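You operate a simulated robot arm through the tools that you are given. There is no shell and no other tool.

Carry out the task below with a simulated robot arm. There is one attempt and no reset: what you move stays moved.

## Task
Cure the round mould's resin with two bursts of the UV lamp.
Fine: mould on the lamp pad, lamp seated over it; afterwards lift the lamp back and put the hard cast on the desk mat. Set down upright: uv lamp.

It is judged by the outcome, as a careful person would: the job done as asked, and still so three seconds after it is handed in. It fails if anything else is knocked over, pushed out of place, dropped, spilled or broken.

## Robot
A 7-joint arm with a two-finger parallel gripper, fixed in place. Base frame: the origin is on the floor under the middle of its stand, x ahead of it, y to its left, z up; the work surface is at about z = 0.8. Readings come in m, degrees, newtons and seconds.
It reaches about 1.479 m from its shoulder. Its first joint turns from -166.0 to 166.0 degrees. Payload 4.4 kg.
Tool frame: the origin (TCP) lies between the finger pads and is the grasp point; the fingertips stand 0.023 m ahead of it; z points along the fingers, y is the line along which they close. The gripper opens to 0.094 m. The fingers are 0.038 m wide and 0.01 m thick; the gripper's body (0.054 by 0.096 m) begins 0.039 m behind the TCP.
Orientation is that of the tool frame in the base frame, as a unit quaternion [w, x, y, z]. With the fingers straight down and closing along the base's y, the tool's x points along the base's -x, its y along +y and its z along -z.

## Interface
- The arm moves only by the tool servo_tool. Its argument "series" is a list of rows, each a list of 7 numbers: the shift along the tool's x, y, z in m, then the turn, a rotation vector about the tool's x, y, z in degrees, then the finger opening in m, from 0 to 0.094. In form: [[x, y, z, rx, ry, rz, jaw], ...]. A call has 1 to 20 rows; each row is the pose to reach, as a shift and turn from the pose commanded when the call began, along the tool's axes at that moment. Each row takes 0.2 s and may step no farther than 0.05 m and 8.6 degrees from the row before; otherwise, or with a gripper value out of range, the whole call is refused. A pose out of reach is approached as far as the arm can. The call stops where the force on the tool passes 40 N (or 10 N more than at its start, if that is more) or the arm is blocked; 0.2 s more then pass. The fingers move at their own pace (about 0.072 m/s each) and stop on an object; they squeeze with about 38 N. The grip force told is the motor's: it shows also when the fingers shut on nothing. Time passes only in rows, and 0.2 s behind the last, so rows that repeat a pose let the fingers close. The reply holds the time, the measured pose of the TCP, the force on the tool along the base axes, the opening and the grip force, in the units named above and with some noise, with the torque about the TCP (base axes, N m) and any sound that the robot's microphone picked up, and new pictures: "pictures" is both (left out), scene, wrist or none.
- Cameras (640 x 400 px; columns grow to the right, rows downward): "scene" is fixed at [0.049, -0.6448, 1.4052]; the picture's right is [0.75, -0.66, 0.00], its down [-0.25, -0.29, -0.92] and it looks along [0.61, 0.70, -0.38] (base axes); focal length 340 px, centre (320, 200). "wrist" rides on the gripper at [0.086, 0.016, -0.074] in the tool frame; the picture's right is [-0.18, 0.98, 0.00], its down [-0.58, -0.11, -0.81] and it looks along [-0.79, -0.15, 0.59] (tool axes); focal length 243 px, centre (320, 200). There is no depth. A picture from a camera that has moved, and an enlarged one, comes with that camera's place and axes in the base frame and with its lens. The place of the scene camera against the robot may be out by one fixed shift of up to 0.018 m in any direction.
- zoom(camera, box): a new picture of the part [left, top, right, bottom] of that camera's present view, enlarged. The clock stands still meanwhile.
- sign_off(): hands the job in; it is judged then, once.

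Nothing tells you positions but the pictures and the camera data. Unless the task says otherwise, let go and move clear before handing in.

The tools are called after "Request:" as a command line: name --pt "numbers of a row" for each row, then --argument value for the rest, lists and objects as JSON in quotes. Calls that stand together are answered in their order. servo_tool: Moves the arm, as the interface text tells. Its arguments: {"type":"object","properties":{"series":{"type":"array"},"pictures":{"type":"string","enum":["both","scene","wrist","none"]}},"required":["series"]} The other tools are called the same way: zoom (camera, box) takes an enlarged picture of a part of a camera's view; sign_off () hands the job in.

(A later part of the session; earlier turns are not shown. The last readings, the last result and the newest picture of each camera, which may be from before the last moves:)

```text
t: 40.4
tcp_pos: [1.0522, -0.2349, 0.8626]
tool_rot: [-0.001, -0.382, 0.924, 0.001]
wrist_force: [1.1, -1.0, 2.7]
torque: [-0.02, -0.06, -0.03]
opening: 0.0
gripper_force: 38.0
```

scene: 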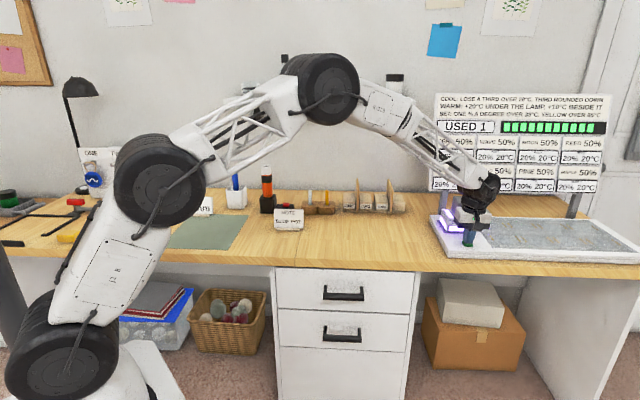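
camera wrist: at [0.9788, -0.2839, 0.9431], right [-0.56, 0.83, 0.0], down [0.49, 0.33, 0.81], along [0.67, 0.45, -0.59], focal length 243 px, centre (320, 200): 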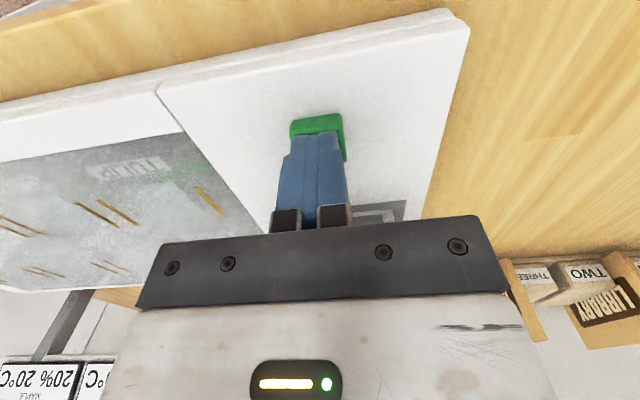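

One burst registered: "USED 1" and the lamp glows violet. I release the button and wait for the burst to finish.

Request:
servo_tool --pt "0 0 -0.006 0 0 0 0.0" --pt "0 0 -0.012 0 0 0 0.0" --pt "0 0 -0.012 0 0 0 0.0" --pt "0 0 -0.012 0 0 0 0.0" --pt "0 0 -0.012 0 0 0 0.0" --pictures "scene"

Request:
zoom --camera "scene" --box '[420, 85, 640, 265]'

```text
t: 41.6
tcp_pos: [1.052, -0.2342, 0.8754]
tool_rot: [0.0, -0.383, 0.924, 0.0]
wrist_force: [0.7, 0.1, -0.7]
torque: [0.0, 0.02, 0.01]
opening: 0.0
gripper_force: 38.1
```

scene: 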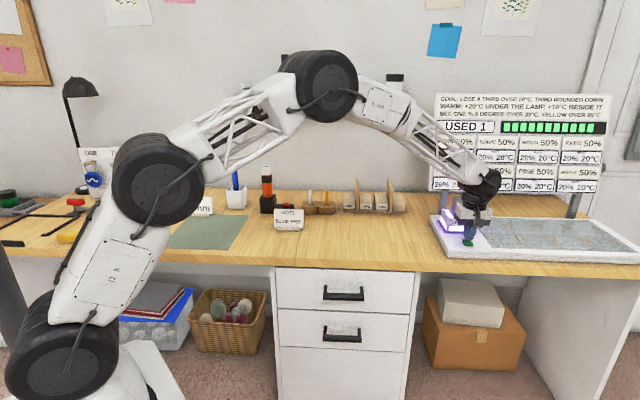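

```text
2.22 times, centred on (530, 175) of scene
camera zoom: at [0.049, -0.6448, 1.4052], right [0.75, -0.66, 0.0], down [-0.25, -0.29, -0.92], along [0.61, 0.7, -0.38], focal length 755 px, centre (-147, 256)
```

zoom: 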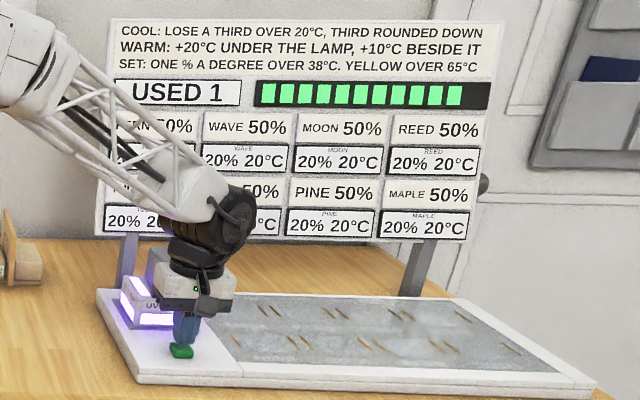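

The lamp is still glowing; I wait without touching.

Request:
servo_tool --pt "0 0 0 0 0 0 0.0" --pt "0 0 0 0 0 0 0.0" --pt "0 0 0 0 0 0 0.0" --pt "0 0 0 0 0 0 0.0" --pt "0 0 0 0 0 0 0.0" --pt "0 0 0 0 0 0 0.0" --pt "0 0 0 0 0 0 0.0" --pt "0 0 0 0 0 0 0.0" --pt "0 0 0 0 0 0 0.0" --pt "0 0 0 0 0 0 0.0" --pictures "scene"

Request:
zoom --camera "scene" --box '[420, 85, 640, 265]'

```text
t: 43.8
tcp_pos: [1.051, -0.2336, 0.8759]
tool_rot: [0.0, -0.382, 0.924, 0.0]
wrist_force: [-0.1, 0.0, 0.2]
torque: [0.0, -0.01, -0.01]
opening: 0.0
gripper_force: 37.7
```

scene: 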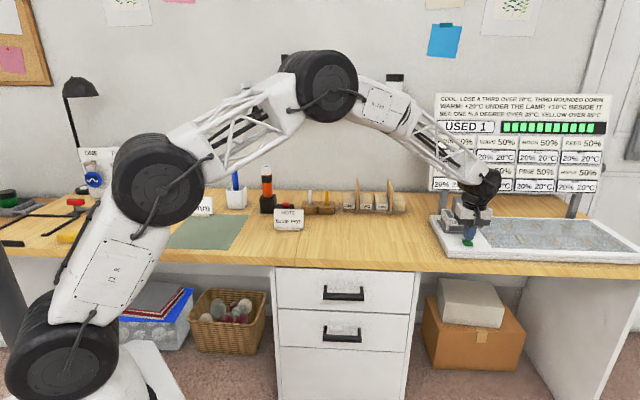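

```text
2.22 times, centred on (530, 175) of scene
camera zoom: at [0.049, -0.6448, 1.4052], right [0.75, -0.66, 0.0], down [-0.25, -0.29, -0.92], along [0.61, 0.7, -0.38], focal length 755 px, centre (-147, 256)
```

zoom: 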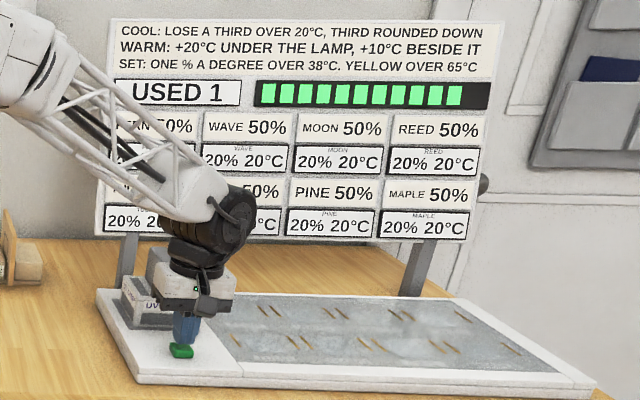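

The first burst has ended (lamp dark, USED 1). I press the button a second time to the same depth and release.

Request:
servo_tool --pt "0 0 0.006 0 0 0 0.0" --pt "0 0 0.009 0 0 0 0.0" --pt "0 0 0.011 0 0 0 0.0" --pt "0 0 0.012 0 0 0 0.0" --pictures "scene"

Request:
zoom --camera "scene" --box '[420, 85, 640, 265]'

```text
t: 44.8
tcp_pos: [1.0524, -0.2339, 0.8642]
tool_rot: [0.0, -0.382, 0.924, -0.001]
wrist_force: [0.2, -0.6, 1.9]
torque: [-0.07, -0.01, 0.02]
opening: 0.0
gripper_force: 37.9
```

scene: 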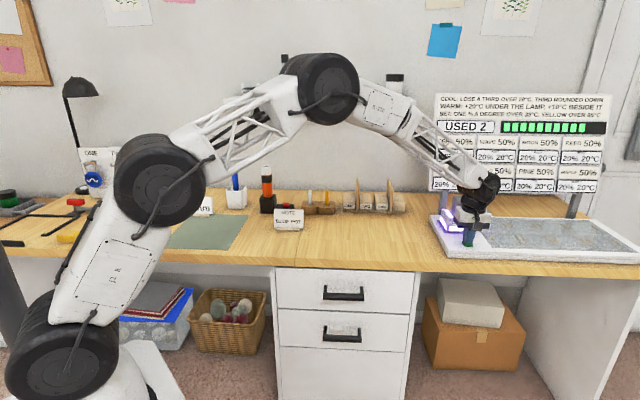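

```text
2.22 times, centred on (530, 175) of scene
camera zoom: at [0.049, -0.6448, 1.4052], right [0.75, -0.66, 0.0], down [-0.25, -0.29, -0.92], along [0.61, 0.7, -0.38], focal length 755 px, centre (-147, 256)
```

zoom: 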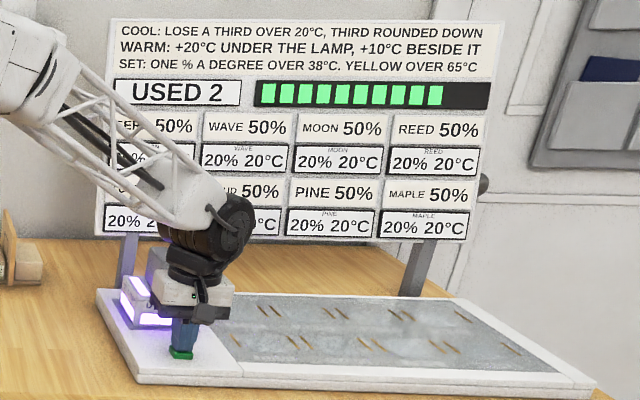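

Second burst registered (USED 2). I lift off the button, rise clear and wait for the glow to end.

Request:
servo_tool --pt "0 0 -0.008 0 0 0 0.0" --pt "0 0 -0.03 0 0 0 0.0" --pt "0 0 -0.06 0 0 0 0.0" --pt "0 0 -0.1 0 0 0 0.0" --pt "0 0 -0.14 0 0 0 0.0" --pt "0 0 -0.15 0 0 0 0.0" --pt "0 0 -0.15 0 0 0 0.0" --pt "0 0 -0.15 0 0 0 0.0" --pt "0 0 -0.15 0 0 0 0.0" --pt "0 0 -0.15 0 0 0 0.0" --pt "0 0 -0.15 0 0 0 0.0" --pt "0 0 -0.15 0 0 0 0.02" --pt "0 0 -0.15 0 0 0 0.04" --pt "0 0 -0.15 0 0 0 0.06" --pt "0 0 -0.15 0 0 0 0.06" --pt "0 0 -0.15 0 0 0 0.06" --pt "0 0 -0.15 0 0 0 0.06"

Request:
zoom --camera "scene" --box '[420, 85, 640, 265]'

```text
t: 48.4
tcp_pos: [1.0507, -0.2338, 1.0117]
tool_rot: [0.001, -0.383, 0.924, 0.0]
wrist_force: [-0.3, 0.6, 0.5]
torque: [0.0, 0.03, 0.0]
opening: 0.0601
gripper_force: 0.1
camera wrist: at [0.9781, -0.2837, 1.0864], right [-0.56, 0.83, 0.0], down [0.49, 0.33, 0.81], along [0.67, 0.45, -0.59], focal length 243 px, centre (320, 200)
```

scene: 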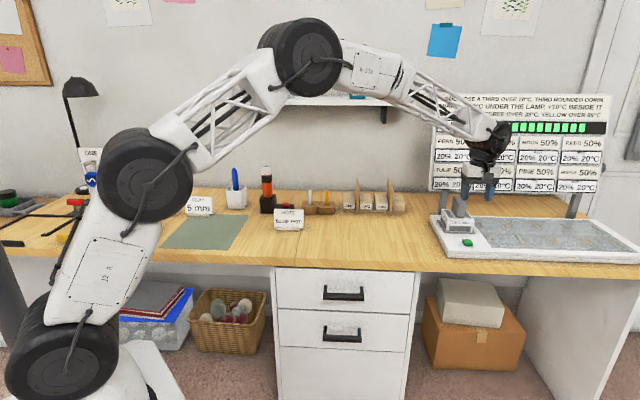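
wrist: 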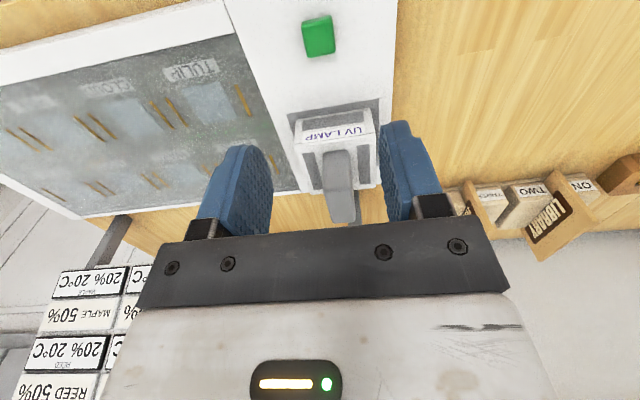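

```text
2.22 times, centred on (530, 175) of scene
camera zoom: at [0.049, -0.6448, 1.4052], right [0.75, -0.66, 0.0], down [-0.25, -0.29, -0.92], along [0.61, 0.7, -0.38], focal length 755 px, centre (-147, 256)
```

zoom: 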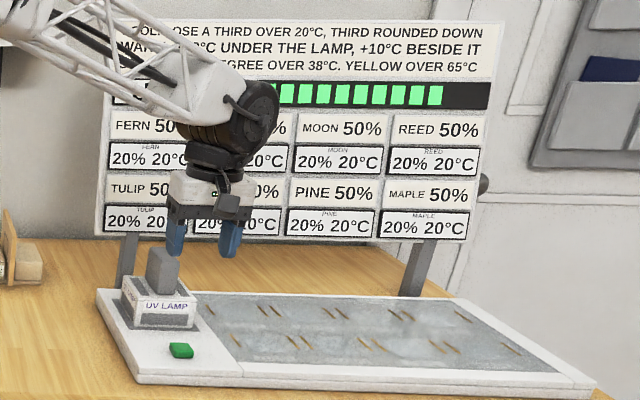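

The second burst is over. I return above the lamp handle and descend to the earlier grip pose.

Request:
servo_tool --pt "-0.033 -0.0003 0 0 0 0 0.07" --pt "-0.075 -0.0006 0 0 0 0 0.07" --pt "-0.115 -0.0009 0 0 0 0 0.07" --pt "-0.1322 -0.0011 0 0 0 0 0.07" --pt "-0.1322 -0.0011 0.015 0 0 0 0.07" --pt "-0.1322 -0.0011 0.05 0 0 0 0.07"

Request:
zoom --camera "wrist" --box '[180, 0, 460, 200]'

```text
t: 49.8
tcp_pos: [1.1456, -0.1407, 0.9651]
tool_rot: [0.0, -0.382, 0.924, 0.0]
wrist_force: [-0.3, 0.5, 1.4]
torque: [0.02, -0.03, 0.0]
opening: 0.07
gripper_force: 0.0
camera wrist: at [1.0723, -0.1894, 1.0395], right [-0.56, 0.83, 0.0], down [0.49, 0.33, 0.81], along [0.67, 0.45, -0.59], focal length 243 px, centre (320, 200)
```

scene: 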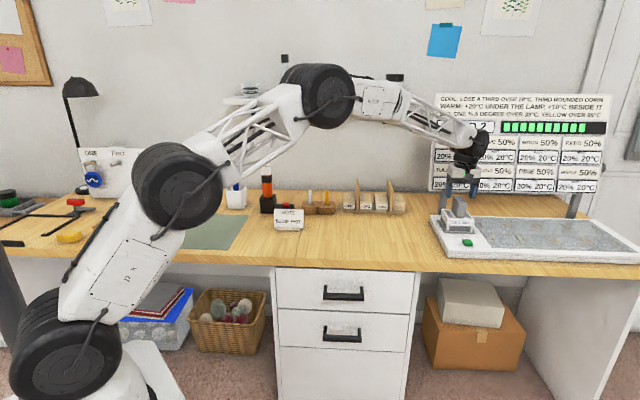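
wrist: 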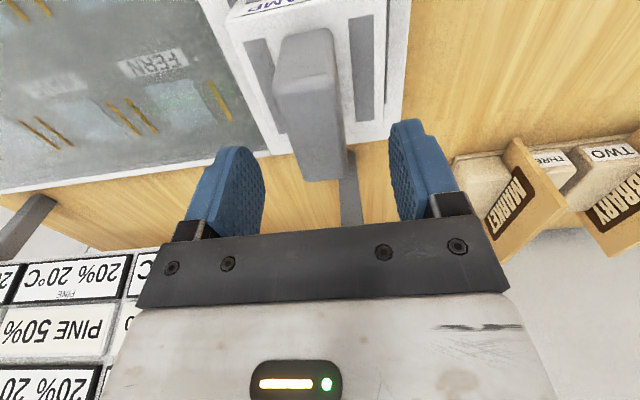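

```text
2.00 times, centred on (320, 100) of wrist
camera zoom: at [1.0723, -0.1894, 1.0395], right [-0.56, 0.83, 0.0], down [0.49, 0.33, 0.81], along [0.67, 0.45, -0.59], focal length 485 px, centre (320, 400)
```

zoom: 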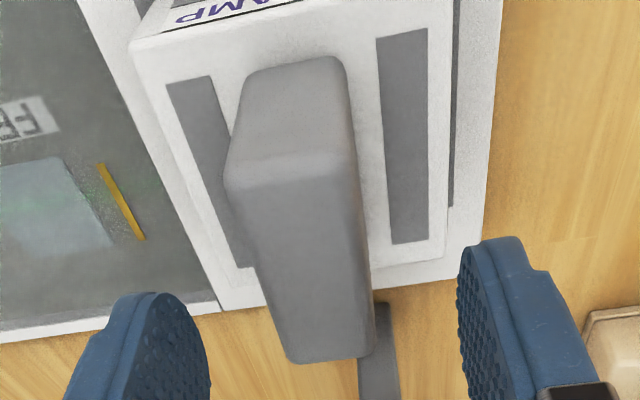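

The handle is centred between the fingers as before. I lower the rest of the way and close on it.

Request:
servo_tool --pt "0 0 0.025 0 0 0 0.07" --pt "0 0 0.05 0 0 0 0.07" --pt "0 0 0.058 0 0 0 0.055" --pt "0 0 0.058 0 0 0 0.04" --pt "0 0 0.058 0 0 0 0.025" --pt "0 0 0.058 0 0 0 0.015" --pt "0 0 0.058 0 0 0 0.015" --pictures "wrist"

```text
t: 51.4
tcp_pos: [1.1455, -0.1411, 0.9037]
tool_rot: [0.0, -0.382, 0.924, 0.0]
wrist_force: [1.4, -0.1, 0.2]
torque: [-0.07, 0.02, 0.03]
opening: 0.0298
gripper_force: 38.2
camera wrist: at [1.0722, -0.1906, 0.9785], right [-0.56, 0.83, 0.0], down [0.49, 0.33, 0.81], along [0.67, 0.45, -0.59], focal length 243 px, centre (320, 200)
```

wrist: 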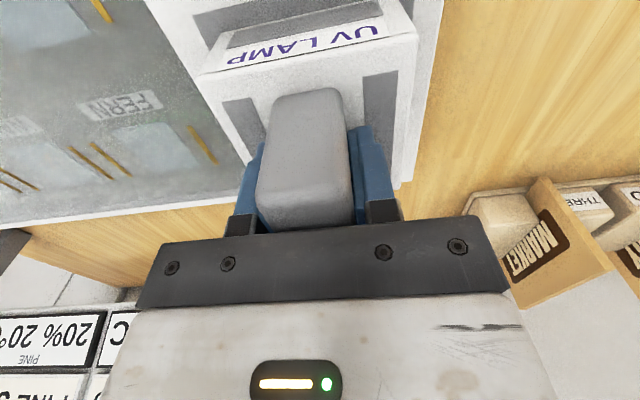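

Gripped. I lift the lamp straight up, clear of the pot.

Request:
servo_tool --pt "0 0 -0.005 0 0 0 0.015" --pt "0 0 -0.015 0 0 0 0.015" --pt "0 0 -0.03 0 0 0 0.015" --pt "0 0 -0.05 0 0 0 0.015" --pt "0 0 -0.075 0 0 0 0.015" --pt "0 0 -0.1 0 0 0 0.015" --pt "0 0 -0.115 0 0 0 0.015" --pt "0 0 -0.118 0 0 0 0.015"

Request:
zoom --camera "scene" --box '[410, 140, 530, 260]'

```text
t: 53.2
tcp_pos: [1.1472, -0.1406, 1.0237]
tool_rot: [0.0, -0.382, 0.924, 0.0]
wrist_force: [0.1, -0.5, -2.7]
torque: [-0.03, 0.0, -0.01]
opening: 0.0298
gripper_force: 37.8
camera wrist: at [1.0731, -0.1903, 1.0975], right [-0.56, 0.83, 0.0], down [0.49, 0.33, 0.81], along [0.67, 0.45, -0.59], focal length 243 px, centre (320, 200)
```

scene: 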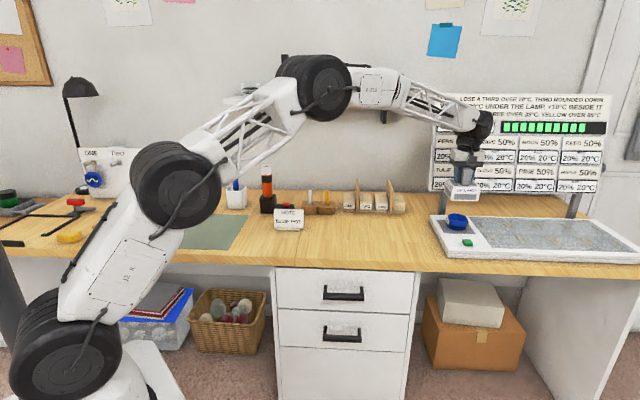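
wrist: 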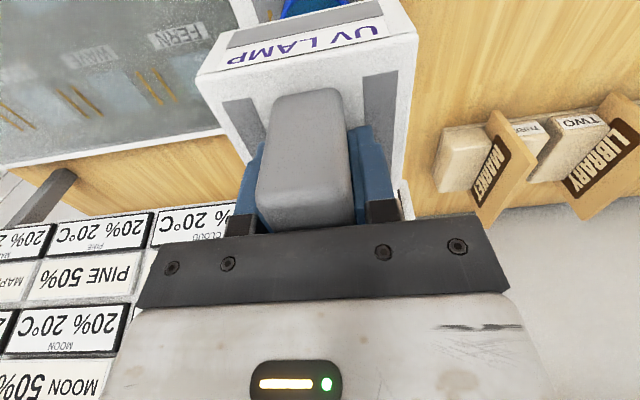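

```text
3.33 times, centred on (470, 200) of scene
camera zoom: at [0.049, -0.6448, 1.4052], right [0.75, -0.66, 0.0], down [-0.25, -0.29, -0.92], along [0.61, 0.7, -0.38], focal length 1133 px, centre (-180, 200)
```

zoom: 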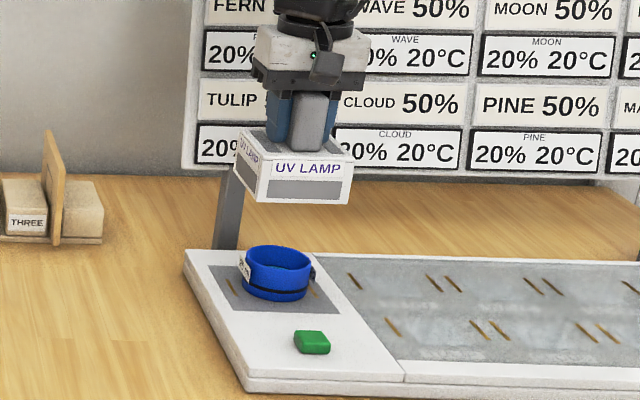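

The pot stays in place on the pad. I carry the lamp back to its home spot on the desk.

Request:
servo_tool --pt "0.002 0.007 0 0 0 0 0.015" --pt "0.0071 0.0242 0 0 0 0 0.015" --pt "0.0156 0.0532 0 0 0 0 0.015" --pt "0.0262 0.0895 0 0 0 0 0.015" --pt "0.0375 0.1282 0 0 0 0 0.015" --pt "0.0488 0.1668 0 0 0 0 0.015" --pt "0.0594 0.2031 0 0 0 0 0.015" --pt "0.0665 0.2273 0 0 0 0 0.015" --pt "0.0707 0.2418 0 0 0 0 0.015" --pt "0.0707 0.2418 0.02 0 0 0 0.015" --pt "0.0707 0.2418 0.05 0 0 0 0.015" --pt "0.0707 0.2418 0.085 0 0 0 0.015" --pt "0.0707 0.2418 0.115 0 0 0 0.015" --pt "0.0707 0.2418 0.13 0 0 0 0.015" --pt "0.0707 0.2418 0.138 0 0 0 0.015" --pt "0.0707 0.2418 0.141 0 0 0 0.015"

Request:
zoom --camera "scene" --box '[340, 170, 460, 260]'

```text
t: 56.6
tcp_pos: [0.9256, -0.0198, 0.8823]
tool_rot: [0.0, -0.381, 0.924, 0.0]
wrist_force: [-0.1, -0.4, -1.8]
torque: [0.0, -0.01, -0.02]
opening: 0.0296
gripper_force: 37.7
camera wrist: at [0.8517, -0.0687, 0.9573], right [-0.56, 0.83, 0.0], down [0.49, 0.33, 0.81], along [0.67, 0.45, -0.59], focal length 243 px, centre (320, 200)
```

scene: 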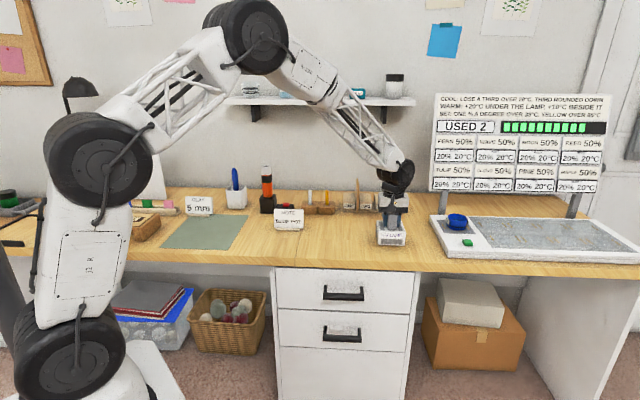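
wrist: 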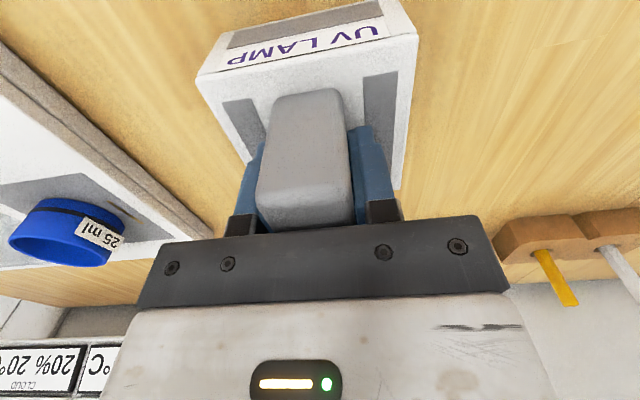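

```text
4.44 times, centred on (400, 215) of scene
camera zoom: at [0.049, -0.6448, 1.4052], right [0.75, -0.66, 0.0], down [-0.25, -0.29, -0.92], along [0.61, 0.7, -0.38], focal length 1511 px, centre (-36, 133)
```

zoom: 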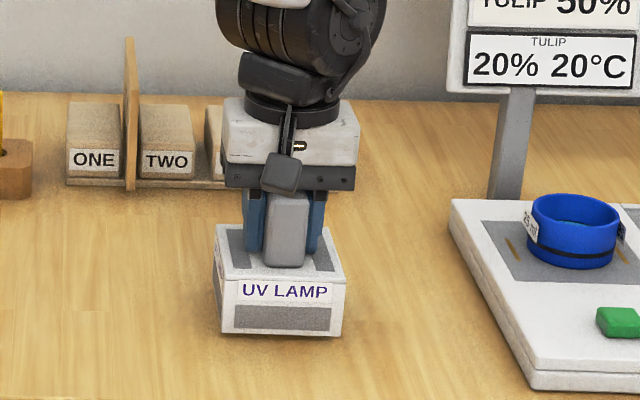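

The lamp is about 8 mm above the desk at its old place. I lower it to contact.

Request:
servo_tool --pt "0 0 0.003 0 0 0 0.015" --pt "0 0 0.005 0 0 0 0.015" --pt "0 0 0.006 0 0 0 0.015" --pt "0 0 0.007 0 0 0 0.015" --pictures "none"

```text
t: 57.6
tcp_pos: [0.9258, -0.0194, 0.8764]
tool_rot: [-0.001, -0.382, 0.924, -0.001]
wrist_force: [0.6, -0.7, -2.8]
torque: [0.0, 0.03, -0.02]
opening: 0.0297
gripper_force: 38.1
```

Request:
servo_tool --pt "0 0 0.001 0 0 0 0.015" --pt "0 0 0.0015 0 0 0 0.015" --pictures "none"

```text
t: 58.2
tcp_pos: [0.9251, -0.0204, 0.8731]
tool_rot: [0.0, -0.382, 0.924, -0.001]
wrist_force: [1.0, 0.1, -2.6]
torque: [0.0, -0.02, -0.01]
opening: 0.0295
gripper_force: 38.3
```

Still hanging free; another millimetre or so.

Request:
servo_tool --pt "0 0 0.001 0 0 0 0.015" --pictures "none"

```text
t: 58.6
tcp_pos: [0.9259, -0.0202, 0.873]
tool_rot: [0.0, -0.382, 0.924, 0.0]
wrist_force: [-3.3, -0.5, 6.9]
torque: [-0.09, 0.83, 0.08]
opening: 0.0299
gripper_force: 38.0
```

Contact felt (about 9 N). I release the handle, let the lamp settle, and rise.

Request:
servo_tool --pt "0 0 -0.0003 0 0 0 0.03" --pt "0 0 -0.0003 0 0 0 0.045" --pt "0 0 -0.0003 0 0 0 0.06" --pt "0 0 -0.0003 0 0 0 0.06" --pt "0 0 -0.015 0 0 0 0.06" --pt "0 0 -0.045 0 0 0 0.06" --pt "0 0 -0.085 0 0 0 0.07" --pt "0 0 -0.125 0 0 0 0.09" --pt "0 0 -0.15 0 0 0 0.094"

Request:
zoom --camera "scene" --box '[340, 170, 520, 260]'

```text
t: 60.6
tcp_pos: [0.9272, -0.0185, 1.0225]
tool_rot: [0.0, -0.382, 0.924, 0.0]
wrist_force: [-0.2, -0.2, -0.4]
torque: [0.03, -0.05, -0.01]
opening: 0.0939
gripper_force: 0.1
camera wrist: at [0.8529, -0.069, 1.0965], right [-0.56, 0.83, 0.0], down [0.49, 0.33, 0.81], along [0.67, 0.45, -0.59], focal length 243 px, centre (320, 200)
```

scene: 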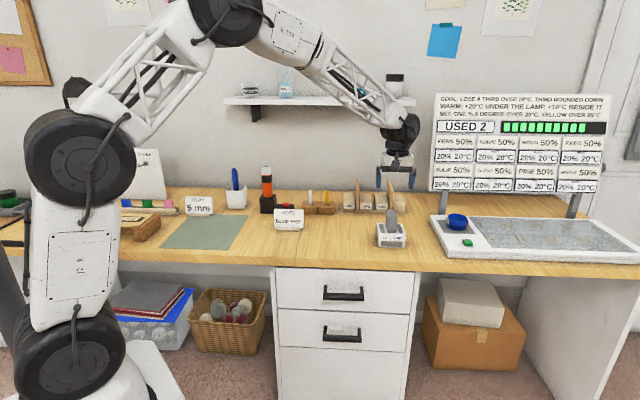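
wrist: 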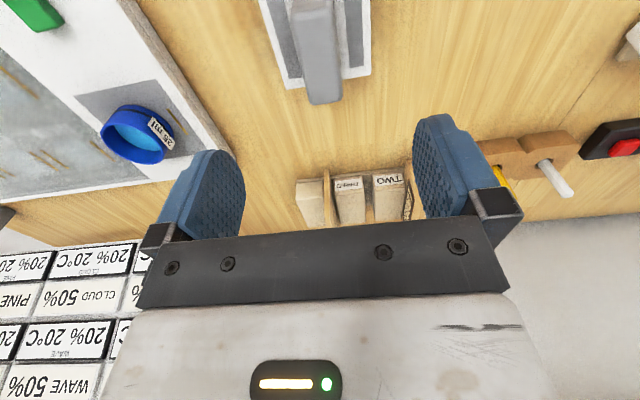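

```text
3.56 times, centred on (430, 215) of scene
camera zoom: at [0.049, -0.6448, 1.4052], right [0.75, -0.66, 0.0], down [-0.25, -0.29, -0.92], along [0.61, 0.7, -0.38], focal length 1209 px, centre (-71, 147)
```

zoom: 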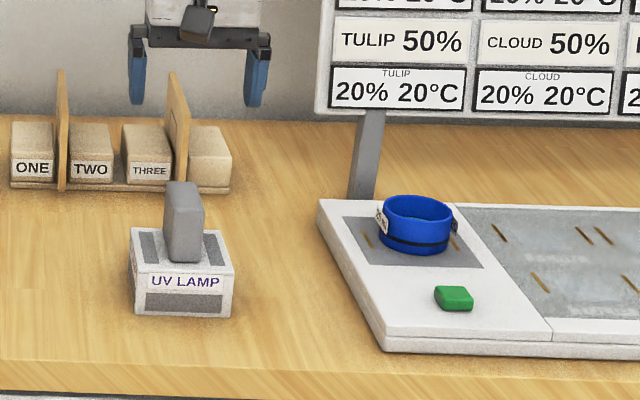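

The lamp is back upright at its home. I look at the pot to see whether the resin has set.

Request:
zoom --camera "wrist" --box '[80, 80, 200, 180]'

Request:
zoom --camera "scene" --box '[435, 200, 485, 240]'

```text
4.00 times, centred on (140, 130) of wrist
camera zoom: at [0.8529, -0.069, 1.0965], right [-0.56, 0.83, 0.0], down [0.49, 0.33, 0.81], along [0.67, 0.45, -0.59], focal length 970 px, centre (1040, 480)
```

zoom: 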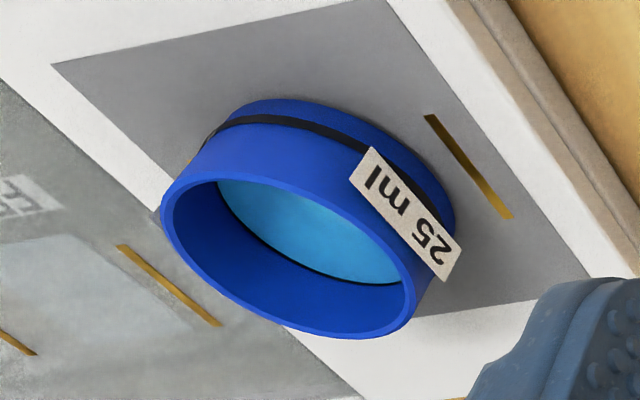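

```text
10.00 times, centred on (460, 220) of scene
camera zoom: at [0.049, -0.6448, 1.4052], right [0.75, -0.66, 0.0], down [-0.25, -0.29, -0.92], along [0.61, 0.7, -0.38], focal length 3399 px, centre (-1080, 0)
```

zoom: 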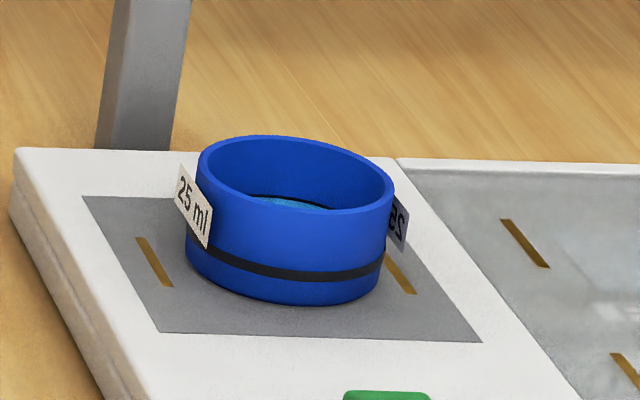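

The resin is now bright cyan and set; the mould stays where it was. I move back above it with open fingers to pick it up.

Request:
servo_tool --pt "-0.0066 -0.0243 0 0 0 0 0.094" --pt "-0.0185 -0.0676 0 0 0 0 0.094" --pt "-0.0305 -0.111 0 0 0 0 0.094" --pt "-0.0424 -0.1544 0 0 0 0 0.094" --pt "-0.0543 -0.1977 0 0 0 0 0.094" --pt "-0.0635 -0.2311 0 0 0 0 0.094" --pt "-0.0663 -0.2427 0 0 0 0 0.094" --pt "-0.0663 -0.2427 0 0 0 0 0.094"

Request:
zoom --camera "wrist" --box '[230, 0, 410, 120]'

```text
t: 62.4
tcp_pos: [1.1445, -0.1442, 1.021]
tool_rot: [0.0, -0.381, 0.924, 0.0]
wrist_force: [0.1, 0.3, 0.0]
torque: [0.01, 0.0, -0.03]
opening: 0.0942
gripper_force: 0.0
camera wrist: at [1.0707, -0.194, 1.096], right [-0.56, 0.83, 0.0], down [0.49, 0.33, 0.81], along [0.67, 0.45, -0.59], focal length 243 px, centre (320, 200)
```

scene: 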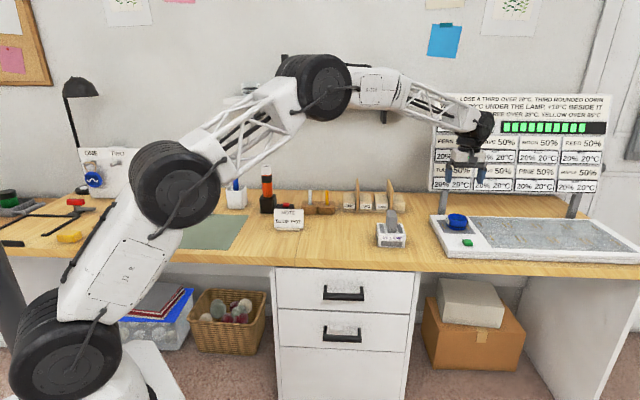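
wrist: 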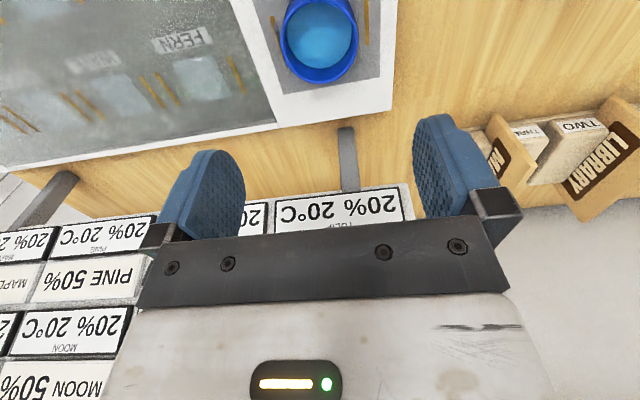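

```text
3.33 times, centred on (320, 60) of wrist
camera zoom: at [1.0707, -0.194, 1.096], right [-0.56, 0.83, 0.0], down [0.49, 0.33, 0.81], along [0.67, 0.45, -0.59], focal length 809 px, centre (320, 667)
```

zoom: 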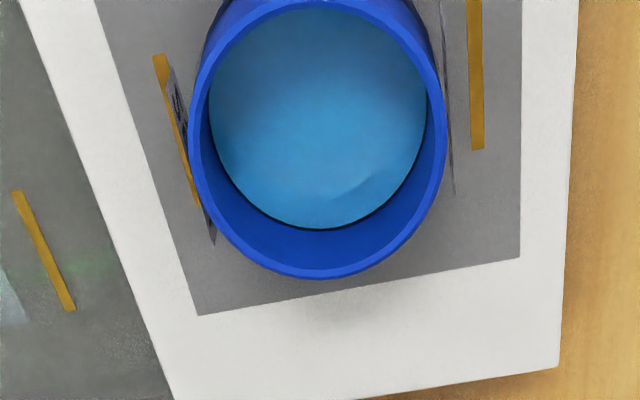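

The mould is centred under the gripper. I descend, grip it and check.

Request:
servo_tool --pt "0 0 0.04 0 0 0 0.094" --pt "0 0 0.08 0 0 0 0.094" --pt "0 0 0.12 0 0 0 0.094" --pt "0 0 0.145 0 0 0 0.094" --pt "0 0 0.158 0 0 0 0.094" --pt "0 0 0.158 0 0 0 0.08" --pt "0 0 0.158 0 0 0 0.065" --pt "0 0 0.158 0 0 0 0.05" --pt "0 0 0.158 0 0 0 0.05"

Request:
zoom --camera "scene" --box '[425, 180, 515, 260]'

```text
t: 64.4
tcp_pos: [1.1431, -0.1444, 0.864]
tool_rot: [0.001, -0.382, 0.924, 0.0]
wrist_force: [-0.3, 0.3, 0.0]
torque: [0.04, 0.03, 0.0]
opening: 0.065
gripper_force: 37.8
camera wrist: at [1.0697, -0.1939, 0.9388], right [-0.56, 0.83, 0.0], down [0.49, 0.33, 0.81], along [0.67, 0.45, -0.59], focal length 243 px, centre (320, 200)
```

scene: 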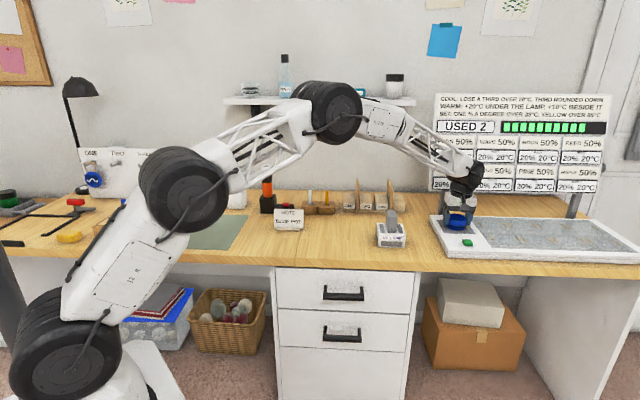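
wrist: 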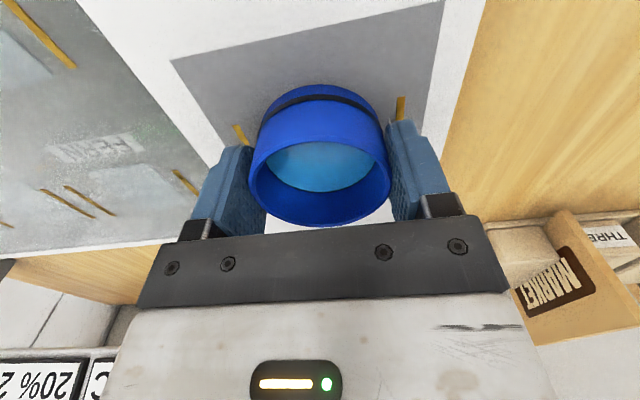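

```text
5.00 times, centred on (470, 220) of scene
camera zoom: at [0.049, -0.6448, 1.4052], right [0.75, -0.66, 0.0], down [-0.25, -0.29, -0.92], along [0.61, 0.7, -0.38], focal length 1700 px, centre (-430, 100)
```

zoom: 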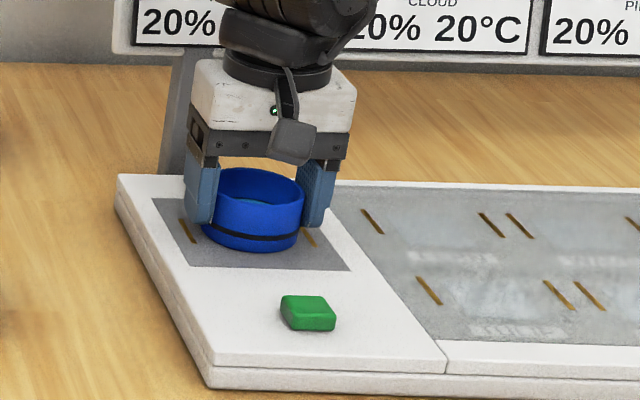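

Gripped again (0.065 m). I lift it well clear and start carrying it towards the mat along the desk.

Request:
servo_tool --pt "0 0 -0.01 0 0 0 0.05" --pt "0 0 -0.035 0 0 0 0.05" --pt "0 0 -0.07 0 0 0 0.05" --pt "0 0 -0.11 0 0 0 0.05" --pt "0 0 -0.15 0 0 0 0.05" --pt "0 0 -0.185 0 0 0 0.05" --pt "0 0.01 -0.2 0 0 0 0.05" --pt "0.001 0.03 -0.2 0 0 0 0.05" --pt "0.003 0.065 -0.2 0 0 0 0.05" --pt "0.004 0.105 -0.2 0 0 0 0.05" --pt "0.006 0.147 -0.2 0 0 0 0.05" --pt "0.008 0.19 -0.2 0 0 0 0.05" --pt "0.009 0.233 -0.2 0 0 0 0.05" --pt "0.011 0.276 -0.2 0 0 0 0.05" --pt "0.013 0.319 -0.2 0 0 0 0.05" --pt "0.014 0.36 -0.2 0 0 0 0.05" --pt "0.016 0.395 -0.2 0 0 0 0.05" --pt "0.017 0.42 -0.2 0 0 0 0.05" --pt "0.017 0.43 -0.2 0 0 0 0.05"

```text
t: 68.4
tcp_pos: [0.8281, 0.1496, 1.0631]
tool_rot: [0.0, -0.381, 0.924, 0.0]
wrist_force: [0.0, 0.4, -1.4]
torque: [0.02, -0.03, 0.0]
opening: 0.0643
gripper_force: 37.6
camera wrist: at [0.7543, 0.0996, 1.1381], right [-0.56, 0.83, 0.0], down [0.49, 0.33, 0.81], along [0.67, 0.45, -0.59], focal length 243 px, centre (320, 200)
```

scene: 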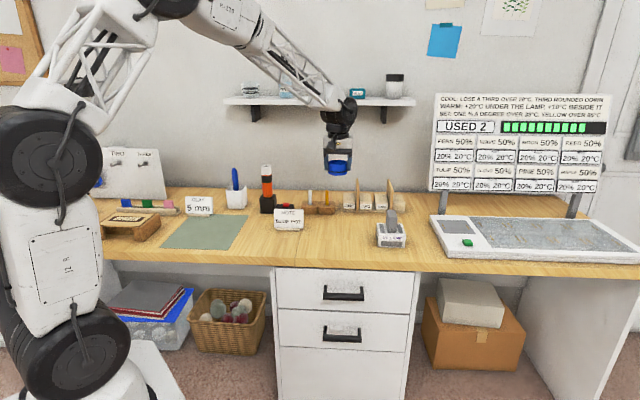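
wrist: 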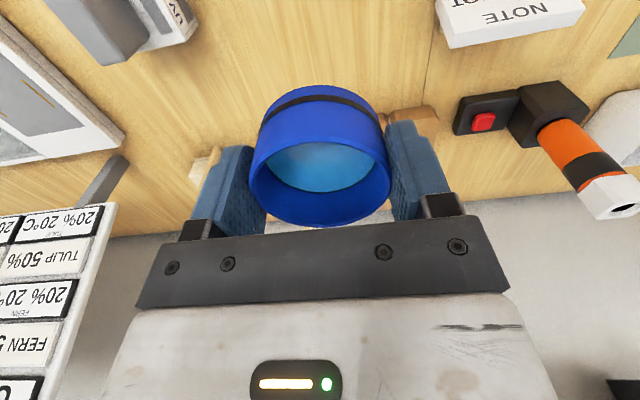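

Level and clear. I continue to above the mat.

Request:
servo_tool --pt "0.001 0.012 0 0 0 0 0.05" --pt "0.002 0.04 0 0 0 0 0.05" --pt "0.004 0.08 0 0 0 0 0.05" --pt "0.006 0.123 0 0 0 0 0.05" --pt "0.008 0.166 0 0 0 0 0.05" --pt "0.01 0.209 0 0 0 0 0.05" --pt "0.012 0.252 0 0 0 0 0.05" --pt "0.014 0.295 0 0 0 0 0.05" --pt "0.016 0.338 0 0 0 0 0.05" --pt "0.018 0.38 0 0 0 0 0.05" --pt "0.02 0.42 0 0 0 0 0.05" --pt "0.021 0.45 0 0 0 0 0.05" --pt "0.022 0.47 0 0 0 0 0.05" --pt "0.022 0.4794 0 0 0 0 0.05"

```text
t: 71.4
tcp_pos: [0.4739, 0.4718, 1.0642]
tool_rot: [0.0, -0.383, 0.924, 0.0]
wrist_force: [-0.3, 0.7, -0.4]
torque: [0.03, -0.01, -0.02]
opening: 0.0648
gripper_force: 38.0
camera wrist: at [0.4005, 0.4227, 1.1396], right [-0.56, 0.83, 0.0], down [0.49, 0.33, 0.81], along [0.67, 0.45, -0.59], focal length 243 px, centre (320, 200)
```

scene: 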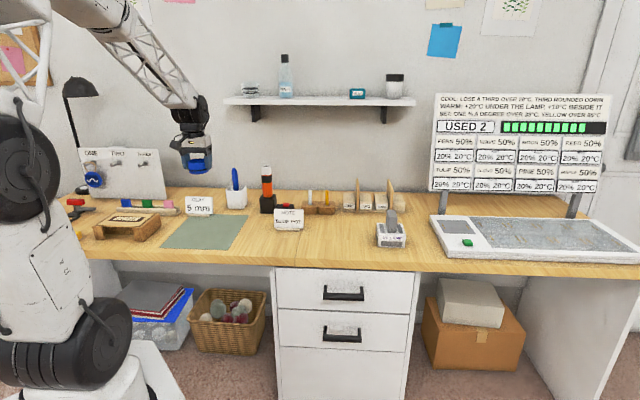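
wrist: 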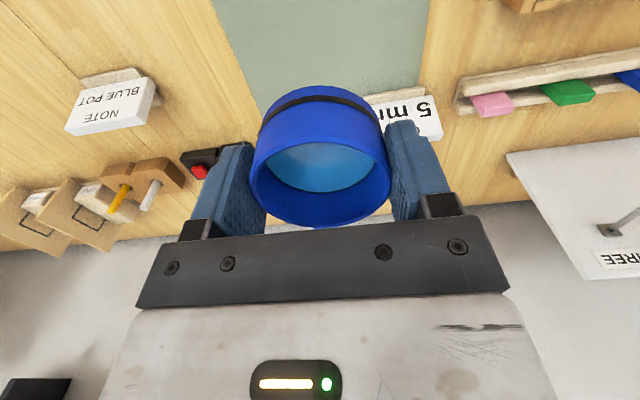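

The mould is right over the middle of the mat (mat spans about ±0.118 m across and 0.54–0.80 m deep along the desk axes). I lower it to about 1 cm above the mat.

Request:
servo_tool --pt "0 0 0.015 0 0 0 0.05" --pt "0 0 0.045 0 0 0 0.05" --pt "0 0 0.085 0 0 0 0.05" --pt "0 0 0.125 0 0 0 0.05" --pt "0 0 0.16 0 0 0 0.05" --pt "0 0 0.19 0 0 0 0.05" --pt "0 0 0.21 0 0 0 0.05" --pt "0 0 0.219 0 0 0 0.05"

```text
t: 73.2
tcp_pos: [0.4738, 0.4718, 0.8449]
tool_rot: [0.001, -0.382, 0.924, 0.0]
wrist_force: [0.4, -1.1, -0.8]
torque: [-0.02, -0.05, -0.01]
opening: 0.0648
gripper_force: 38.0
camera wrist: at [0.4008, 0.4227, 0.9193], right [-0.56, 0.83, 0.0], down [0.49, 0.33, 0.81], along [0.67, 0.45, -0.59], focal length 243 px, centre (320, 200)
```

scene: 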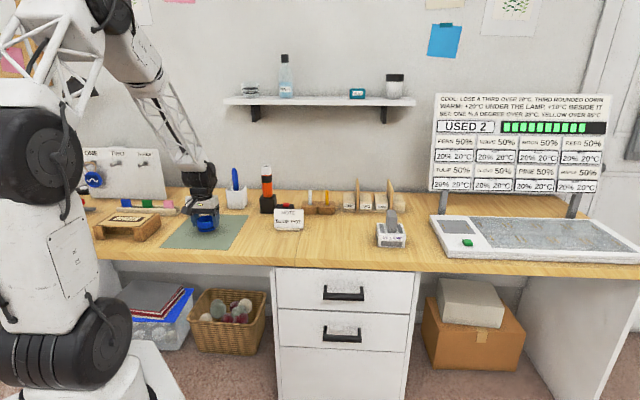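
wrist: 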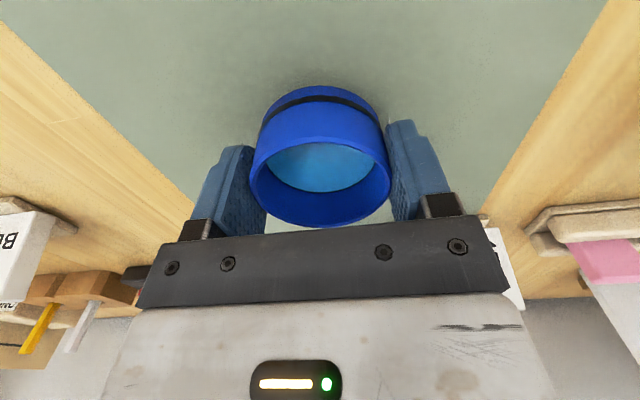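

The mould is over the mat's centre. I lower in small steps until it touches.

Request:
servo_tool --pt "0 0 0.003 0 0 0 0.05" --pt "0 0 0.006 0 0 0 0.05" --pt "0 0 0.007 0 0 0 0.05" --pictures "none"

```text
t: 74.0
tcp_pos: [0.475, 0.4716, 0.8385]
tool_rot: [0.0, -0.382, 0.924, 0.0]
wrist_force: [-0.1, -0.9, -0.3]
torque: [-0.01, -0.03, -0.01]
opening: 0.0648
gripper_force: 37.9
```

Request:
servo_tool --pt "0 0 0.001 0 0 0 0.05" --pt "0 0 0.0015 0 0 0 0.05" --pictures "none"

```text
t: 74.6
tcp_pos: [0.473, 0.4709, 0.8372]
tool_rot: [0.0, -0.382, 0.924, 0.0]
wrist_force: [-0.1, 0.1, -1.1]
torque: [-0.01, 0.0, 0.01]
opening: 0.0649
gripper_force: 37.9
```

Request:
servo_tool --pt "0 0 0.001 0 0 0 0.05" --pt "0 0 0.0015 0 0 0 0.05" --pictures "wrist"

Request:
zoom --camera "wrist" --box '[220, 60, 420, 240]'

Request:
zoom --camera "scene" --box '[150, 170, 260, 255]'

```text
t: 75.2
tcp_pos: [0.4732, 0.4729, 0.8338]
tool_rot: [0.0, -0.382, 0.924, 0.0]
wrist_force: [0.3, -0.8, -0.7]
torque: [-0.01, -0.01, 0.04]
opening: 0.0648
gripper_force: 37.9
camera wrist: at [0.4005, 0.4225, 0.9096], right [-0.56, 0.83, 0.0], down [0.49, 0.33, 0.81], along [0.67, 0.45, -0.59], focal length 243 px, centre (320, 200)
```

wrist: 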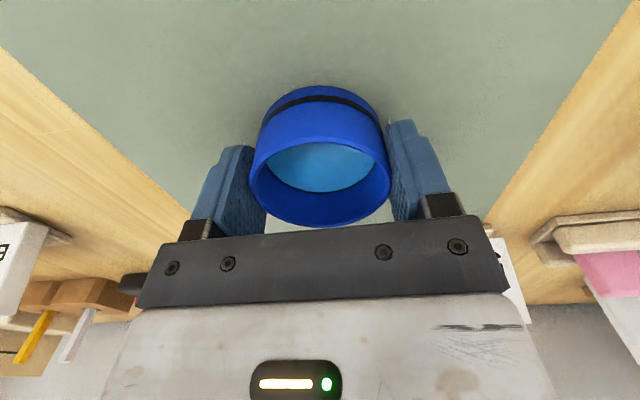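

```text
2.22 times, centred on (320, 150) of wrist
camera zoom: at [0.4005, 0.4225, 0.9096], right [-0.56, 0.83, 0.0], down [0.49, 0.33, 0.81], along [0.67, 0.45, -0.59], focal length 539 px, centre (320, 311)
```

zoom: 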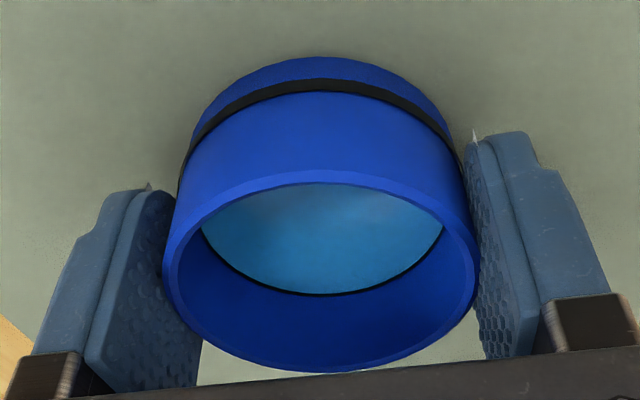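

```text
4.71 times, centred on (205, 212) of scene
camera zoom: at [0.049, -0.6448, 1.4052], right [0.75, -0.66, 0.0], down [-0.25, -0.29, -0.92], along [0.61, 0.7, -0.38], focal length 1600 px, centre (861, 141)
```

zoom: 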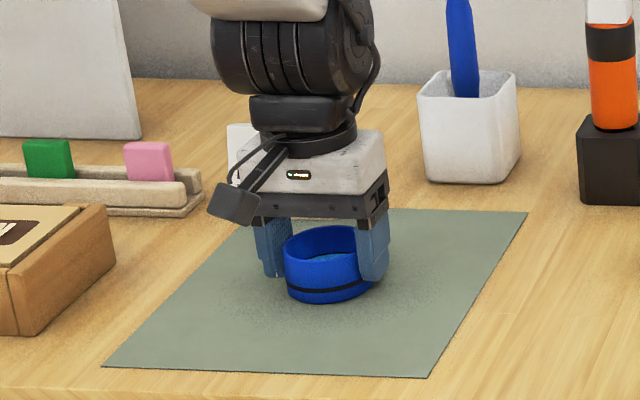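

Almost touching. One more millimetre at a time.

Request:
servo_tool --pt "0 0 0.001 0 0 0 0.05" --pictures "none"

```text
t: 75.6
tcp_pos: [0.4729, 0.4719, 0.8341]
tool_rot: [0.0, -0.382, 0.924, 0.0]
wrist_force: [-0.7, -1.0, -1.1]
torque: [-0.02, -0.01, 0.01]
opening: 0.0646
gripper_force: 38.0
```

Request:
servo_tool --pt "0 0 0.001 0 0 0 0.05" --pictures "none"

```text
t: 76.0
tcp_pos: [0.4746, 0.4718, 0.8325]
tool_rot: [0.0, -0.381, 0.925, 0.001]
wrist_force: [-12.3, -5.2, 15.3]
torque: [-0.08, 0.39, 0.02]
opening: 0.0648
gripper_force: 38.2
```

Contact made. I ease off half a millimetre, open the fingers and rise clear.

Request:
servo_tool --pt "0 0 -0.0006 0 0 0 0.055" --pt "0 0 -0.0006 0 0 0 0.07" --pt "0 0 -0.0006 0 0 0 0.085" --pt "0 0 -0.0006 0 0 0 0.094" --pt "0 0 -0.0006 0 0 0 0.094" --pt "0 0 -0.015 0 0 0 0.094" --pt "0 0 -0.045 0 0 0 0.094" --pt "0 0 -0.085 0 0 0 0.094" --pt "0 0 -0.125 0 0 0 0.094" --pt "0 0 -0.165 0 0 0 0.094" --pt "0 0 -0.2 0 0 0 0.094"

Request:
zoom --camera "scene" --box '[140, 170, 270, 255]'

Request:
zoom --camera "wrist" --box '[220, 0, 420, 120]'

```text
t: 78.4
tcp_pos: [0.4755, 0.4741, 1.0335]
tool_rot: [0.0, -0.382, 0.924, 0.0]
wrist_force: [-0.1, 1.0, 0.1]
torque: [-0.02, -0.01, 0.02]
opening: 0.0941
gripper_force: 0.0
camera wrist: at [0.402, 0.4236, 1.1078], right [-0.56, 0.83, 0.0], down [0.49, 0.33, 0.81], along [0.67, 0.45, -0.59], focal length 243 px, centre (320, 200)
```

scene: 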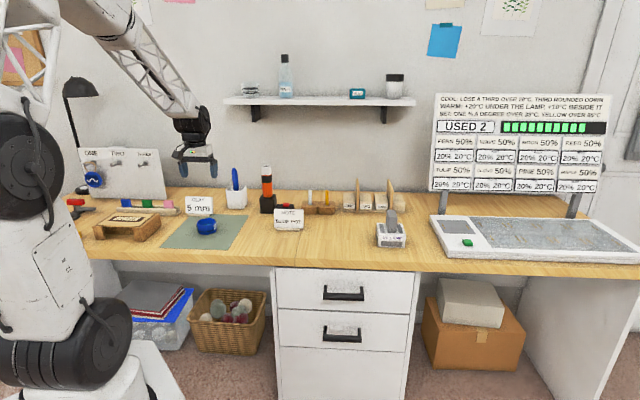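
wrist: 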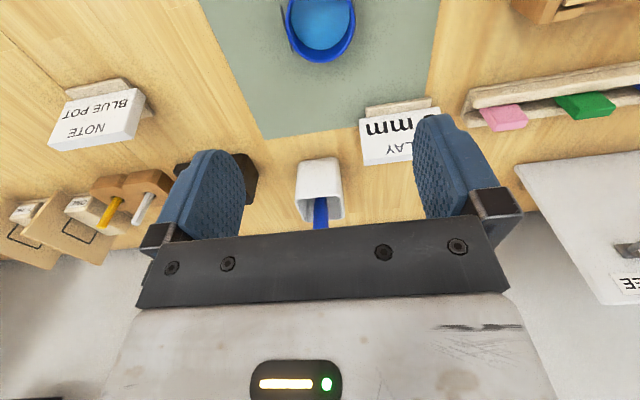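

```text
4.71 times, centred on (205, 212) of scene
camera zoom: at [0.049, -0.6448, 1.4052], right [0.75, -0.66, 0.0], down [-0.25, -0.29, -0.92], along [0.61, 0.7, -0.38], focal length 1600 px, centre (861, 141)
```

zoom: 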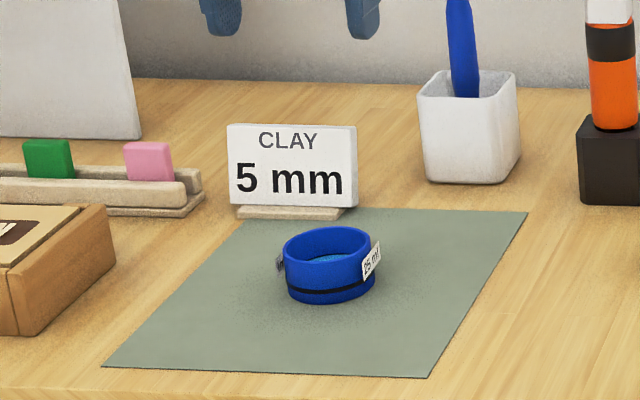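

```text
3.20 times, centred on (320, 60) of wrist
camera zoom: at [0.402, 0.4236, 1.1078], right [-0.56, 0.83, 0.0], down [0.49, 0.33, 0.81], along [0.67, 0.45, -0.59], focal length 776 px, centre (320, 648)
```

zoom: 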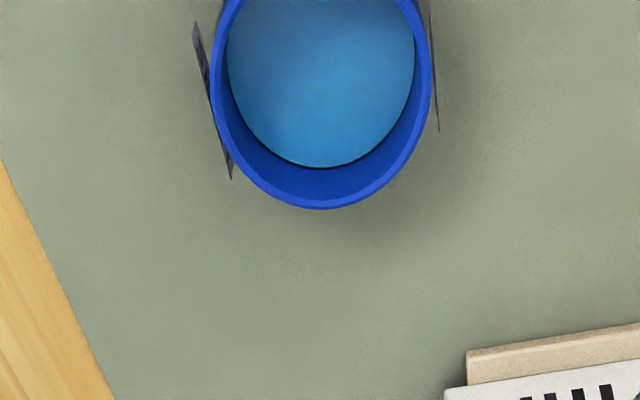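

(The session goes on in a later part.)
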